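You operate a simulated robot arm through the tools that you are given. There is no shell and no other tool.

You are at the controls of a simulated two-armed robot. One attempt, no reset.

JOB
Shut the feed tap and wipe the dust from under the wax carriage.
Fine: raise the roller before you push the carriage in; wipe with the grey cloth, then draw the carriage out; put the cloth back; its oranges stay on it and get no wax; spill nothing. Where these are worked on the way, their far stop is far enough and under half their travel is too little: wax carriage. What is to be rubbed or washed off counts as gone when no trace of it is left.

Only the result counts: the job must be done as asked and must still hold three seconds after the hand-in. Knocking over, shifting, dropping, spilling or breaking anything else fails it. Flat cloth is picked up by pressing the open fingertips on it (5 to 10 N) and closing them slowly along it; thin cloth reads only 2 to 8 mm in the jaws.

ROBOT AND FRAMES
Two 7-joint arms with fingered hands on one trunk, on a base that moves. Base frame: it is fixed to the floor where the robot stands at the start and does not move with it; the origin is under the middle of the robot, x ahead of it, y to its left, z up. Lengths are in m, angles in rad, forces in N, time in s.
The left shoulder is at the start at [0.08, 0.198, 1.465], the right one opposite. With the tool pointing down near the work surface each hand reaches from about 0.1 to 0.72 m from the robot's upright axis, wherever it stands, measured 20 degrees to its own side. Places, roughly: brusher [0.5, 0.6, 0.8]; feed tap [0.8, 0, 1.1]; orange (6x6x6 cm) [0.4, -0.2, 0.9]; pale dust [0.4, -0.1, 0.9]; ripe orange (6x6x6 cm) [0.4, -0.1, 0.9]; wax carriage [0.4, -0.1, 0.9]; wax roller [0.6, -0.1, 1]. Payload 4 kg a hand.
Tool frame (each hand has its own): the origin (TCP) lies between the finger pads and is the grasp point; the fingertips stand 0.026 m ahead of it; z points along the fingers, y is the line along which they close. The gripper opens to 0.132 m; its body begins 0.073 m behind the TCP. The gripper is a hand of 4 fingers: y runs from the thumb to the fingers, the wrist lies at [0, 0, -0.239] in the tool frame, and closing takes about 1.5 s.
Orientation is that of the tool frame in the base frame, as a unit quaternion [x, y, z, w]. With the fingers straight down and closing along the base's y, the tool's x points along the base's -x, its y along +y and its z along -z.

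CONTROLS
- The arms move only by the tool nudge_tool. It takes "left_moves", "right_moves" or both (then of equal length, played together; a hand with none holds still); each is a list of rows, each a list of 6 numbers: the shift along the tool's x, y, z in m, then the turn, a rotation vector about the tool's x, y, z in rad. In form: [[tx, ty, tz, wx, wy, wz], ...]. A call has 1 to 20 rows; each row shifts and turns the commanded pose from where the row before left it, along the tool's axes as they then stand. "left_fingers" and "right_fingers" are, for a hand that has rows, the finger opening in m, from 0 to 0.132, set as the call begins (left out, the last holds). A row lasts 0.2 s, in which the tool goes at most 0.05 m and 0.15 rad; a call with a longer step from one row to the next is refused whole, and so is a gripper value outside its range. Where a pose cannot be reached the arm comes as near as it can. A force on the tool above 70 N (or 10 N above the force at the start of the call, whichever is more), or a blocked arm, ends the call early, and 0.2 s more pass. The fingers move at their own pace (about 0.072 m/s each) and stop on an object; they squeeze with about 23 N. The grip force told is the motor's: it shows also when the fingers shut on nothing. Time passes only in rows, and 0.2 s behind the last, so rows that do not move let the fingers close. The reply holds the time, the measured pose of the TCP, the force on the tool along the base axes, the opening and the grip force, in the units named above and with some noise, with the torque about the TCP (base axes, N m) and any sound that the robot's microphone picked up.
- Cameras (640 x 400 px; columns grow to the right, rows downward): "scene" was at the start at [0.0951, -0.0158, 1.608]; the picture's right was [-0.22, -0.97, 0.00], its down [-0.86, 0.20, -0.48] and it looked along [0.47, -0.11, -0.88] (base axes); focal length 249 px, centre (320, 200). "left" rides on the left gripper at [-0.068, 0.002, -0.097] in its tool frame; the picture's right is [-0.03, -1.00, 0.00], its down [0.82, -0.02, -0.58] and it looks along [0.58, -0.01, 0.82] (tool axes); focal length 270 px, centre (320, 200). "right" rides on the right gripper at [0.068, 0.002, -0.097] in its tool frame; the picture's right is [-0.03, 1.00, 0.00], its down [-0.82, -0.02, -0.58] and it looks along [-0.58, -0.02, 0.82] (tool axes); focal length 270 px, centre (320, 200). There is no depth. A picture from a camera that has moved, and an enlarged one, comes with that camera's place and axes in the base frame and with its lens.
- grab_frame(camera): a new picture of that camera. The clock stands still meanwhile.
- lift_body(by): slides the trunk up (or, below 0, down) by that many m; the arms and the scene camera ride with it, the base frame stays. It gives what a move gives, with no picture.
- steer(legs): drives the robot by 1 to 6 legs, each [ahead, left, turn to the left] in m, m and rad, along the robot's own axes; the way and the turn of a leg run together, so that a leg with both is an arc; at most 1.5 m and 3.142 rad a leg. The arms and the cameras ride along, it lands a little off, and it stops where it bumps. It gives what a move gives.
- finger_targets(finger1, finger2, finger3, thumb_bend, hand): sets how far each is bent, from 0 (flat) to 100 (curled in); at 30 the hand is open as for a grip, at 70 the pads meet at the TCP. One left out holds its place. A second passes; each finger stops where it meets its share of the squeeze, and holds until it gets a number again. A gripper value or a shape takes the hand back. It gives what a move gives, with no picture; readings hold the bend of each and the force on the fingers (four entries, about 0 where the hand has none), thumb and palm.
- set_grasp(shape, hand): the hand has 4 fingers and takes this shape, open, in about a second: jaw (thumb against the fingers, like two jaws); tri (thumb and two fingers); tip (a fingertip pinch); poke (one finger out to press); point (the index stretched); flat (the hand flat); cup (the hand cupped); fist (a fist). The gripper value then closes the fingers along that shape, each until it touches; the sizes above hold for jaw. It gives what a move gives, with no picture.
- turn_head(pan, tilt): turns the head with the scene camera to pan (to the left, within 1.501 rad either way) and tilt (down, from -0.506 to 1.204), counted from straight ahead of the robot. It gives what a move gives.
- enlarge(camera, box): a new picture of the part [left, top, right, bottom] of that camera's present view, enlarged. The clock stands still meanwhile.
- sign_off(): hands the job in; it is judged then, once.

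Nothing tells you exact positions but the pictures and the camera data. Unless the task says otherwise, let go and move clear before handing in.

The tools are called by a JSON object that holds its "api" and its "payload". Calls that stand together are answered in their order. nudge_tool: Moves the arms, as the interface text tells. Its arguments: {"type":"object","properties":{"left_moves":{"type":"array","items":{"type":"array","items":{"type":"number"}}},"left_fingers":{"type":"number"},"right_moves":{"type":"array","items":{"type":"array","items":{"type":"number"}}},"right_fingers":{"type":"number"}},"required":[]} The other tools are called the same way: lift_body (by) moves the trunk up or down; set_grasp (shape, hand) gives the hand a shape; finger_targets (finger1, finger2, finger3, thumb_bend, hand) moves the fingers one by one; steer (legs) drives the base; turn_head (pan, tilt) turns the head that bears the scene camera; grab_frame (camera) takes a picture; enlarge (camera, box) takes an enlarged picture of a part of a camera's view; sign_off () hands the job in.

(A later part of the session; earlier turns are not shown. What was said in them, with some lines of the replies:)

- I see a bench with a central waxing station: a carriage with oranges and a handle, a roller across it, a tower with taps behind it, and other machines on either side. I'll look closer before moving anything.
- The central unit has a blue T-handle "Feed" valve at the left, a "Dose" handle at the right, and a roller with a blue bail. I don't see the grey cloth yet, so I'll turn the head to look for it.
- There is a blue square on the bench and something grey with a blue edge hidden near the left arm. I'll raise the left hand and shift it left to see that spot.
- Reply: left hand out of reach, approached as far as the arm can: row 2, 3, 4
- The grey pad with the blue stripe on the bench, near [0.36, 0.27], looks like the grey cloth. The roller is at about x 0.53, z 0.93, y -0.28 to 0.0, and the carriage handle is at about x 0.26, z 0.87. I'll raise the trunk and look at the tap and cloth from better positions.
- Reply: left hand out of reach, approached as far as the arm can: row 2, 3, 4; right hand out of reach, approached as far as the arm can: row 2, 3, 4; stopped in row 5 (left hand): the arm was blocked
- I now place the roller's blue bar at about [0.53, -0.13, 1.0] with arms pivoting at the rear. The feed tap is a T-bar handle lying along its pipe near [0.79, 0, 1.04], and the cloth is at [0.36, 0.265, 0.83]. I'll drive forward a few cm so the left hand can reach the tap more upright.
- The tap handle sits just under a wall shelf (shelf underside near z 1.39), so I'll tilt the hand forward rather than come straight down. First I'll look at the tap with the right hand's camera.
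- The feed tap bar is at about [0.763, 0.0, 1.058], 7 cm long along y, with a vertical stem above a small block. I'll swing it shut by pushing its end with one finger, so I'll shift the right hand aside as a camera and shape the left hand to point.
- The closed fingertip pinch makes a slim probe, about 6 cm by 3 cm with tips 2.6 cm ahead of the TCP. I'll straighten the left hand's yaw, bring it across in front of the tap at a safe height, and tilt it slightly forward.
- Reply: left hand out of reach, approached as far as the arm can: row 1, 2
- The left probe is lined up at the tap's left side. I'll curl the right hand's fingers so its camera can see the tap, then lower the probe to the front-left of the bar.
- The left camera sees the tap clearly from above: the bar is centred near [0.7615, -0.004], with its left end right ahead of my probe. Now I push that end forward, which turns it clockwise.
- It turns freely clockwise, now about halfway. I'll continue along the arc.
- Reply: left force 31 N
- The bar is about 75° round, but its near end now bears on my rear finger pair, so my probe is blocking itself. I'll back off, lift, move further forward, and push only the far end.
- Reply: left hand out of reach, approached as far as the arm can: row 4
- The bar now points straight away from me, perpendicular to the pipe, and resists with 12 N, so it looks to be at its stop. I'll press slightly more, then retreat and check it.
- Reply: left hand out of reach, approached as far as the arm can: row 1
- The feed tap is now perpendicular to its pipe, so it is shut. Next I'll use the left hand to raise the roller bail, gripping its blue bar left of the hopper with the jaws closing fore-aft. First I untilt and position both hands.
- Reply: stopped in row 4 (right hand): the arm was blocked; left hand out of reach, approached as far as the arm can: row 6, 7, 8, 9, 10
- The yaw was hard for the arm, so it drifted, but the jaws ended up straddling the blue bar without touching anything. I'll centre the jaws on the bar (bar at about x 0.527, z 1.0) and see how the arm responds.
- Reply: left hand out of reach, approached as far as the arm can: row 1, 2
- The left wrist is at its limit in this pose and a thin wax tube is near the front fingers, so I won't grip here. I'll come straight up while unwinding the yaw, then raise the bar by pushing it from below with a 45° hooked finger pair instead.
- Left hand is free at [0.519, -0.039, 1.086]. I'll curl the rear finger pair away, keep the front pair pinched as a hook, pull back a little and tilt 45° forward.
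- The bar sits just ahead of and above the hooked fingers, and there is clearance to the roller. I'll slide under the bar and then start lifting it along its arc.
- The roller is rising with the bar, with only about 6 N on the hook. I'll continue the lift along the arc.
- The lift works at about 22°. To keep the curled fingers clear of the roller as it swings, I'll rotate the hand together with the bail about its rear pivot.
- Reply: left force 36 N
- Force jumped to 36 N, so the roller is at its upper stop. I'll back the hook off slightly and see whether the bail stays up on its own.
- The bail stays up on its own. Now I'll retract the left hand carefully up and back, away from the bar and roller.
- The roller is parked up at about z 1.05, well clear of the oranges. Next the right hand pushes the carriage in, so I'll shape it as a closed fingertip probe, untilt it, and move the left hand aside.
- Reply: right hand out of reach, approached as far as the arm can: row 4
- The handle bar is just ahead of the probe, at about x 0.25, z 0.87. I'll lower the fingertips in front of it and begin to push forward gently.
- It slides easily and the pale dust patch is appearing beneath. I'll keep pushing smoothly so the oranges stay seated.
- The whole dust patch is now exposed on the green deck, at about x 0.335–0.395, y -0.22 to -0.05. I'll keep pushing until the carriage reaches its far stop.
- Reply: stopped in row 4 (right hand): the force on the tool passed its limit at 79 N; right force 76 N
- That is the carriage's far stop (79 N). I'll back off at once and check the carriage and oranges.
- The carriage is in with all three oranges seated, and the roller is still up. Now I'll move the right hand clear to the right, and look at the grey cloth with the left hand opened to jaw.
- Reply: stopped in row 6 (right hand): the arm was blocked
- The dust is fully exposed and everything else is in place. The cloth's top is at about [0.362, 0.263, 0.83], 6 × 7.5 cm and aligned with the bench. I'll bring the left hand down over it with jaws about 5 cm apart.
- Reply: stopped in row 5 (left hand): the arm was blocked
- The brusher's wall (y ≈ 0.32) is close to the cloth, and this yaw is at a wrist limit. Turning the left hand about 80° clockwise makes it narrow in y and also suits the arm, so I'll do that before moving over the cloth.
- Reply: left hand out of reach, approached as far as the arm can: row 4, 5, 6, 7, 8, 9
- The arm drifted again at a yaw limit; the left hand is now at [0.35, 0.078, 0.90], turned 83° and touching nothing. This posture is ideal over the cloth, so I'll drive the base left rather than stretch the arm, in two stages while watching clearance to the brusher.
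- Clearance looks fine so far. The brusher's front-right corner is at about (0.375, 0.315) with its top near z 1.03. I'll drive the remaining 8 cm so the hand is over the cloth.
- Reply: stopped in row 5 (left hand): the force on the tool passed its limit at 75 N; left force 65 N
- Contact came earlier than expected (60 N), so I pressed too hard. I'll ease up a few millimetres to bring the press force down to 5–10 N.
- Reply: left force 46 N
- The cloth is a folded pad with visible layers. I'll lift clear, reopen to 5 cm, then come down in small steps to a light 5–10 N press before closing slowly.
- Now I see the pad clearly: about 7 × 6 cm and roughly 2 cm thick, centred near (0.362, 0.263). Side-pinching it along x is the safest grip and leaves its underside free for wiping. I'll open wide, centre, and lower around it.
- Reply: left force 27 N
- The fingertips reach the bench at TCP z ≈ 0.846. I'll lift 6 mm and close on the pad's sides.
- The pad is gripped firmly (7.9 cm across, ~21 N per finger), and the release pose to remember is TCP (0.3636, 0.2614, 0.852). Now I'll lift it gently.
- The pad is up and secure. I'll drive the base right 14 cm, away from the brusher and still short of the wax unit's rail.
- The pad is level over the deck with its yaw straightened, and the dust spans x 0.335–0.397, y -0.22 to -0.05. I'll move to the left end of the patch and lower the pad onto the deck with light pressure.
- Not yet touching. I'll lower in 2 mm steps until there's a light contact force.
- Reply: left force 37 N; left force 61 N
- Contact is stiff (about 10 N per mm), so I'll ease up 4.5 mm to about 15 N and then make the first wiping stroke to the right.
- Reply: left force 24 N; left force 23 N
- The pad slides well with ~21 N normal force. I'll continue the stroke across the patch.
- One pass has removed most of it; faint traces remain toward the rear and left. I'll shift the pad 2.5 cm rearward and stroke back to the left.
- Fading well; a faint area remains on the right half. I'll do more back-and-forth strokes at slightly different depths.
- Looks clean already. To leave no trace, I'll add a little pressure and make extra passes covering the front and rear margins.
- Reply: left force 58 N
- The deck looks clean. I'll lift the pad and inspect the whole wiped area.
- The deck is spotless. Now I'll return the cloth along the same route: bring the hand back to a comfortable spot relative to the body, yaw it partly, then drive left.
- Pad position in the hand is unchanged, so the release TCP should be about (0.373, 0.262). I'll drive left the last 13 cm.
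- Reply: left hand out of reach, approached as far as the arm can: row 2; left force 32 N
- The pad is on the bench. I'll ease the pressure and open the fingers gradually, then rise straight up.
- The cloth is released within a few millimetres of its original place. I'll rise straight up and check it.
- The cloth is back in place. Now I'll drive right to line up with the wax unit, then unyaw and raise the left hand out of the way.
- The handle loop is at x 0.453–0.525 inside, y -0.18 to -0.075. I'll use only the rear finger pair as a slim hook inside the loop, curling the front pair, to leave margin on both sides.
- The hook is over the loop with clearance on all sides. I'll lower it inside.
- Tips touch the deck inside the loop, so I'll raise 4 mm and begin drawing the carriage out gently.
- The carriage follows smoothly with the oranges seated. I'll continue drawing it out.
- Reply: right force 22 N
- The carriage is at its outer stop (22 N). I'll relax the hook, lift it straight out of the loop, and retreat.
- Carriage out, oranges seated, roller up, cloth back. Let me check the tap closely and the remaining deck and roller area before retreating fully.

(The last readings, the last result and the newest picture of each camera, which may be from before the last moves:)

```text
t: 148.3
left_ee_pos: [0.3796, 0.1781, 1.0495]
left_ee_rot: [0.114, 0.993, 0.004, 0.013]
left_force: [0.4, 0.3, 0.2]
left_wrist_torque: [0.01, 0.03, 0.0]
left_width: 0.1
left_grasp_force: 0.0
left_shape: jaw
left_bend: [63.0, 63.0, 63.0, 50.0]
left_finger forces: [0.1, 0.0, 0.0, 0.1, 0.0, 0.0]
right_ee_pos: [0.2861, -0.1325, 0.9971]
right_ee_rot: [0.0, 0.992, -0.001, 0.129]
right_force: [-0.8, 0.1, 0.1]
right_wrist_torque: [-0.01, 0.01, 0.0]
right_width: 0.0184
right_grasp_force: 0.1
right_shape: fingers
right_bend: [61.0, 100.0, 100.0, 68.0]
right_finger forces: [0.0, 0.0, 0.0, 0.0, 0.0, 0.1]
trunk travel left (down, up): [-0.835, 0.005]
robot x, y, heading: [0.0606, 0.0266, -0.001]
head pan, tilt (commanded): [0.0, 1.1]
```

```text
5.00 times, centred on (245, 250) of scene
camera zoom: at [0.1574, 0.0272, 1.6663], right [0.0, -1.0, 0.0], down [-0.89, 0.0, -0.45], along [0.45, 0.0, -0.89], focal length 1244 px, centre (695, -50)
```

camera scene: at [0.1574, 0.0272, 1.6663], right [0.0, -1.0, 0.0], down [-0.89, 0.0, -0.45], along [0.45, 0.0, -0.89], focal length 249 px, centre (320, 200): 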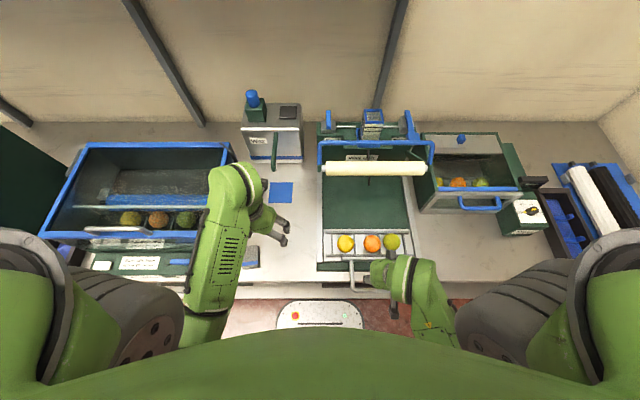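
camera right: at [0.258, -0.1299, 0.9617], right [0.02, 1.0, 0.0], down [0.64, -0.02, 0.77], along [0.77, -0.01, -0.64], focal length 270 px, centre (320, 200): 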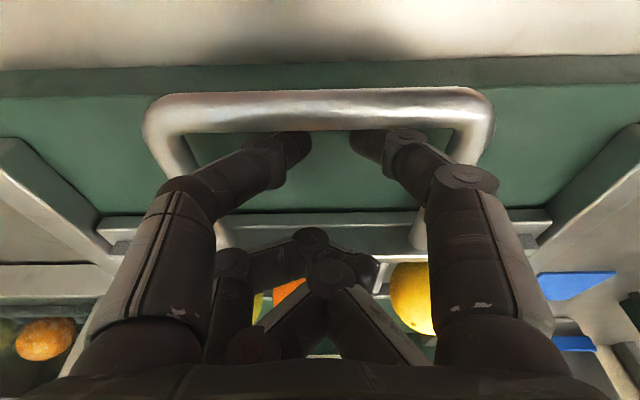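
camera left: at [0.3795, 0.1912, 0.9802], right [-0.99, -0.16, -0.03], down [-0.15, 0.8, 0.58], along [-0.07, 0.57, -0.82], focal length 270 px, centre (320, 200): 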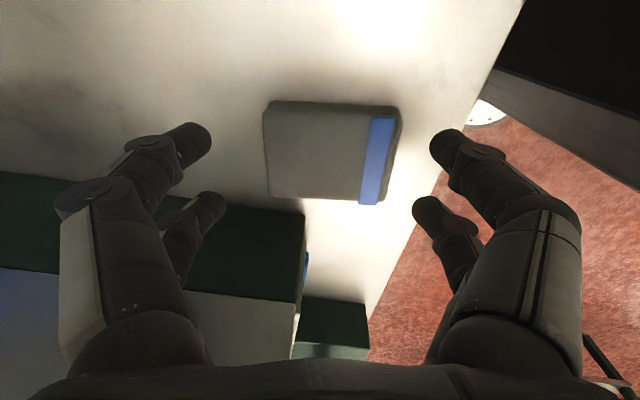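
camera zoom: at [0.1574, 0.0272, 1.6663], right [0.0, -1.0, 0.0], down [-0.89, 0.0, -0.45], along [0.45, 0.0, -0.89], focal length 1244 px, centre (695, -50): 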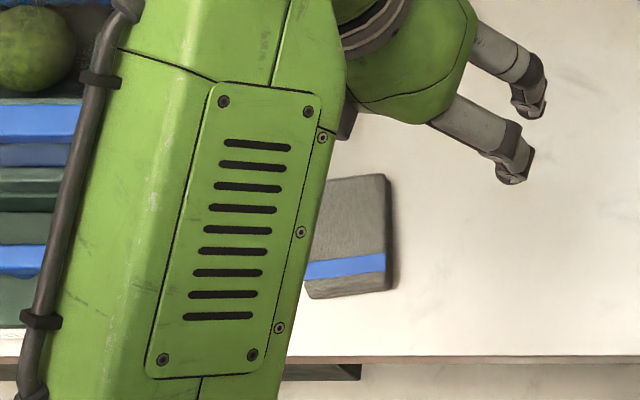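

The tap is exactly perpendicular to its pipe, the oranges are on the carriage, the deck is clean, and the cloth lies flat in its place. I'll retract both hands clear before handing in.

{"api": "nudge_tool", "payload": {"left_moves": [[0, 0, -0.01, 0, 0, 0], [0, 0, -0.01, 0, 0, 0], [0, 0, 0, 0, 0, 0], [0, 0, 0, 0, 0, 0]], "right_moves": [[0, -0.02, -0.015, 0, 0.06, 0], [0, -0.02, -0.015, 0, 0.06, 0], [0, -0.02, -0.01, 0, 0.06, 0], [0, 0, 0, 0, 0, 0]]}}

{"api": "turn_head", "payload": {"pan": 0.15, "tilt": 1.0}}

{"api": "grab_frame", "payload": {"camera": "scene"}}

{"api": "grab_frame", "payload": {"camera": "left"}}

{"api": "grab_frame", "payload": {"camera": "right"}}

```text
t: 149.3
left_ee_pos: [0.3795, 0.1786, 1.0707]
left_ee_rot: [0.114, 0.993, 0.005, 0.013]
left_force: [0.3, 0.2, 0.5]
left_wrist_torque: [-0.02, 0.0, 0.0]
left_width: 0.0996
left_grasp_force: 0.0
left_shape: jaw
left_bend: [63.0, 63.0, 63.0, 50.0]
left_finger forces: [0.0, 0.1, 0.0, 0.0, 0.0, 0.1]
right_ee_pos: [0.2797, -0.184, 1.0343]
right_ee_rot: [-0.028, 0.999, 0.0, 0.04]
right_force: [-0.7, -0.4, 0.8]
right_wrist_torque: [0.03, -0.02, -0.01]
right_width: 0.0185
right_grasp_force: 0.0
right_shape: fingers
right_bend: [61.0, 100.0, 100.0, 68.0]
right_finger forces: [0.0, 0.1, 0.0, 0.0, 0.0, 0.1]
trunk travel left (down, up): [-0.835, 0.005]
robot x, y, heading: [0.0625, 0.0288, 0.003]
head pan, tilt (commanded): [0.0, 1.1]
```

```text
t: 150.0
left_ee_pos: [0.3789, 0.1782, 1.0709]
left_ee_rot: [0.114, 0.993, 0.004, 0.013]
left_force: [-0.6, 0.5, 0.3]
left_wrist_torque: [-0.01, 0.02, 0.0]
left_width: 0.0996
left_grasp_force: 0.0
left_shape: jaw
left_bend: [63.0, 63.0, 63.0, 50.0]
left_finger forces: [0.0, 0.1, 0.0, 0.0, 0.0, 0.0]
right_ee_pos: [0.2795, -0.1833, 1.0361]
right_ee_rot: [-0.028, 0.999, 0.0, 0.041]
right_force: [0.1, -0.2, 0.4]
right_wrist_torque: [-0.02, 0.02, -0.02]
right_width: 0.0184
right_grasp_force: 0.0
right_shape: fingers
right_bend: [61.0, 100.0, 100.0, 68.0]
right_finger forces: [0.1, 0.0, 0.0, 0.1, 0.0, 0.0]
trunk travel left (down, up): [-0.835, 0.005]
robot x, y, heading: [0.0577, 0.0301, -0.002]
head pan, tilt (commanded): [0.15, 1.0]
```

```text
taken
camera scene: at [0.1622, 0.0377, 1.6727], right [0.15, -0.99, 0.0], down [-0.83, -0.12, -0.54], along [0.53, 0.08, -0.84], focal length 249 px, centre (320, 200)
```

scene: 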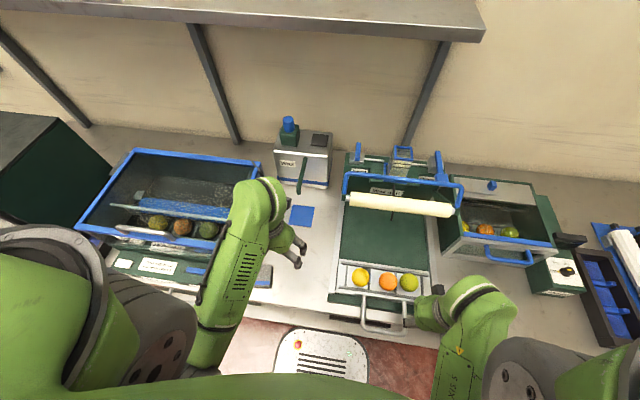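

```text
taken
camera left: at [0.4443, 0.1626, 1.169], right [-0.2, -0.98, -0.01], down [-0.81, 0.16, 0.56], along [-0.54, 0.12, -0.83], focal length 270 px, centre (320, 200)
```

left: 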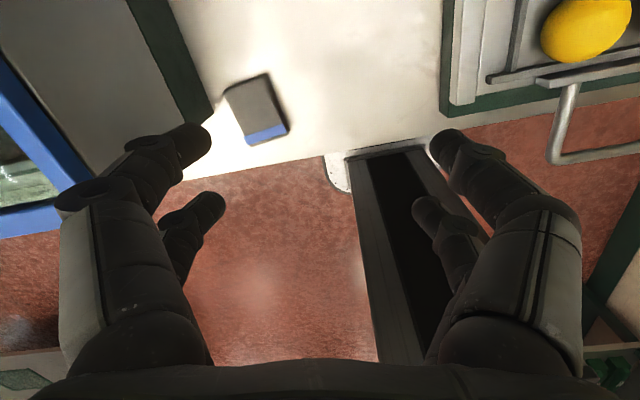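

```text
taken
camera right: at [0.204, -0.1875, 1.126], right [-0.03, 1.0, 0.0], down [0.77, 0.02, 0.64], along [0.64, 0.02, -0.77], focal length 270 px, centre (320, 200)
```

right: 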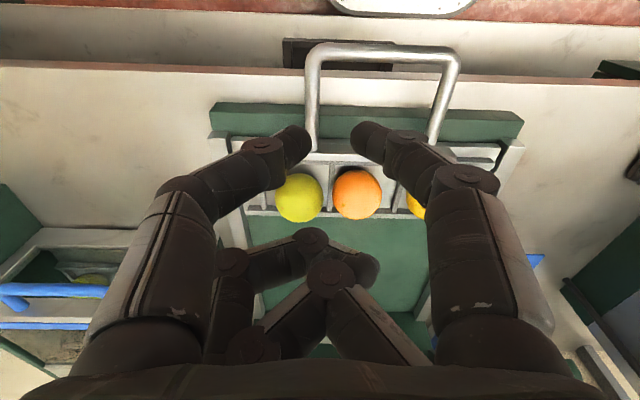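

All the results check out. The feed tap is shut and the roller is up. The carriage is back out with all its oranges, the dust is gone, and the cloth is back within about 1 cm of its spot. Both hands are clear, so I'm handing in.

{"api": "sign_off", "payload": {}}

```text
The job is handed in.
```

The job is handed in. The feed tap is shut and the dust under the wax carriage is wiped away. No verdict came back with the hand-in.

- **Feed tap:** I turned the handle clockwise until it stopped, and it now sits square across its pipe.
- **Roller:** I raised it to its upper stop before the carriage moved. It has stayed up by itself since.
- **Carriage:** I pushed it in to its far stop, then drew it back out to its outer stop after wiping. All three oranges stayed seated, and the roller was well above them throughout.
- **Dust:** I wiped with the grey cloth until no trace showed in close-up pictures of the deck.
- **Cloth:** It lies flat on the bench within about 1 cm of its original spot, turned about 5°.

I saw nothing spilled or knocked over, and both hands ended up clear of everything.
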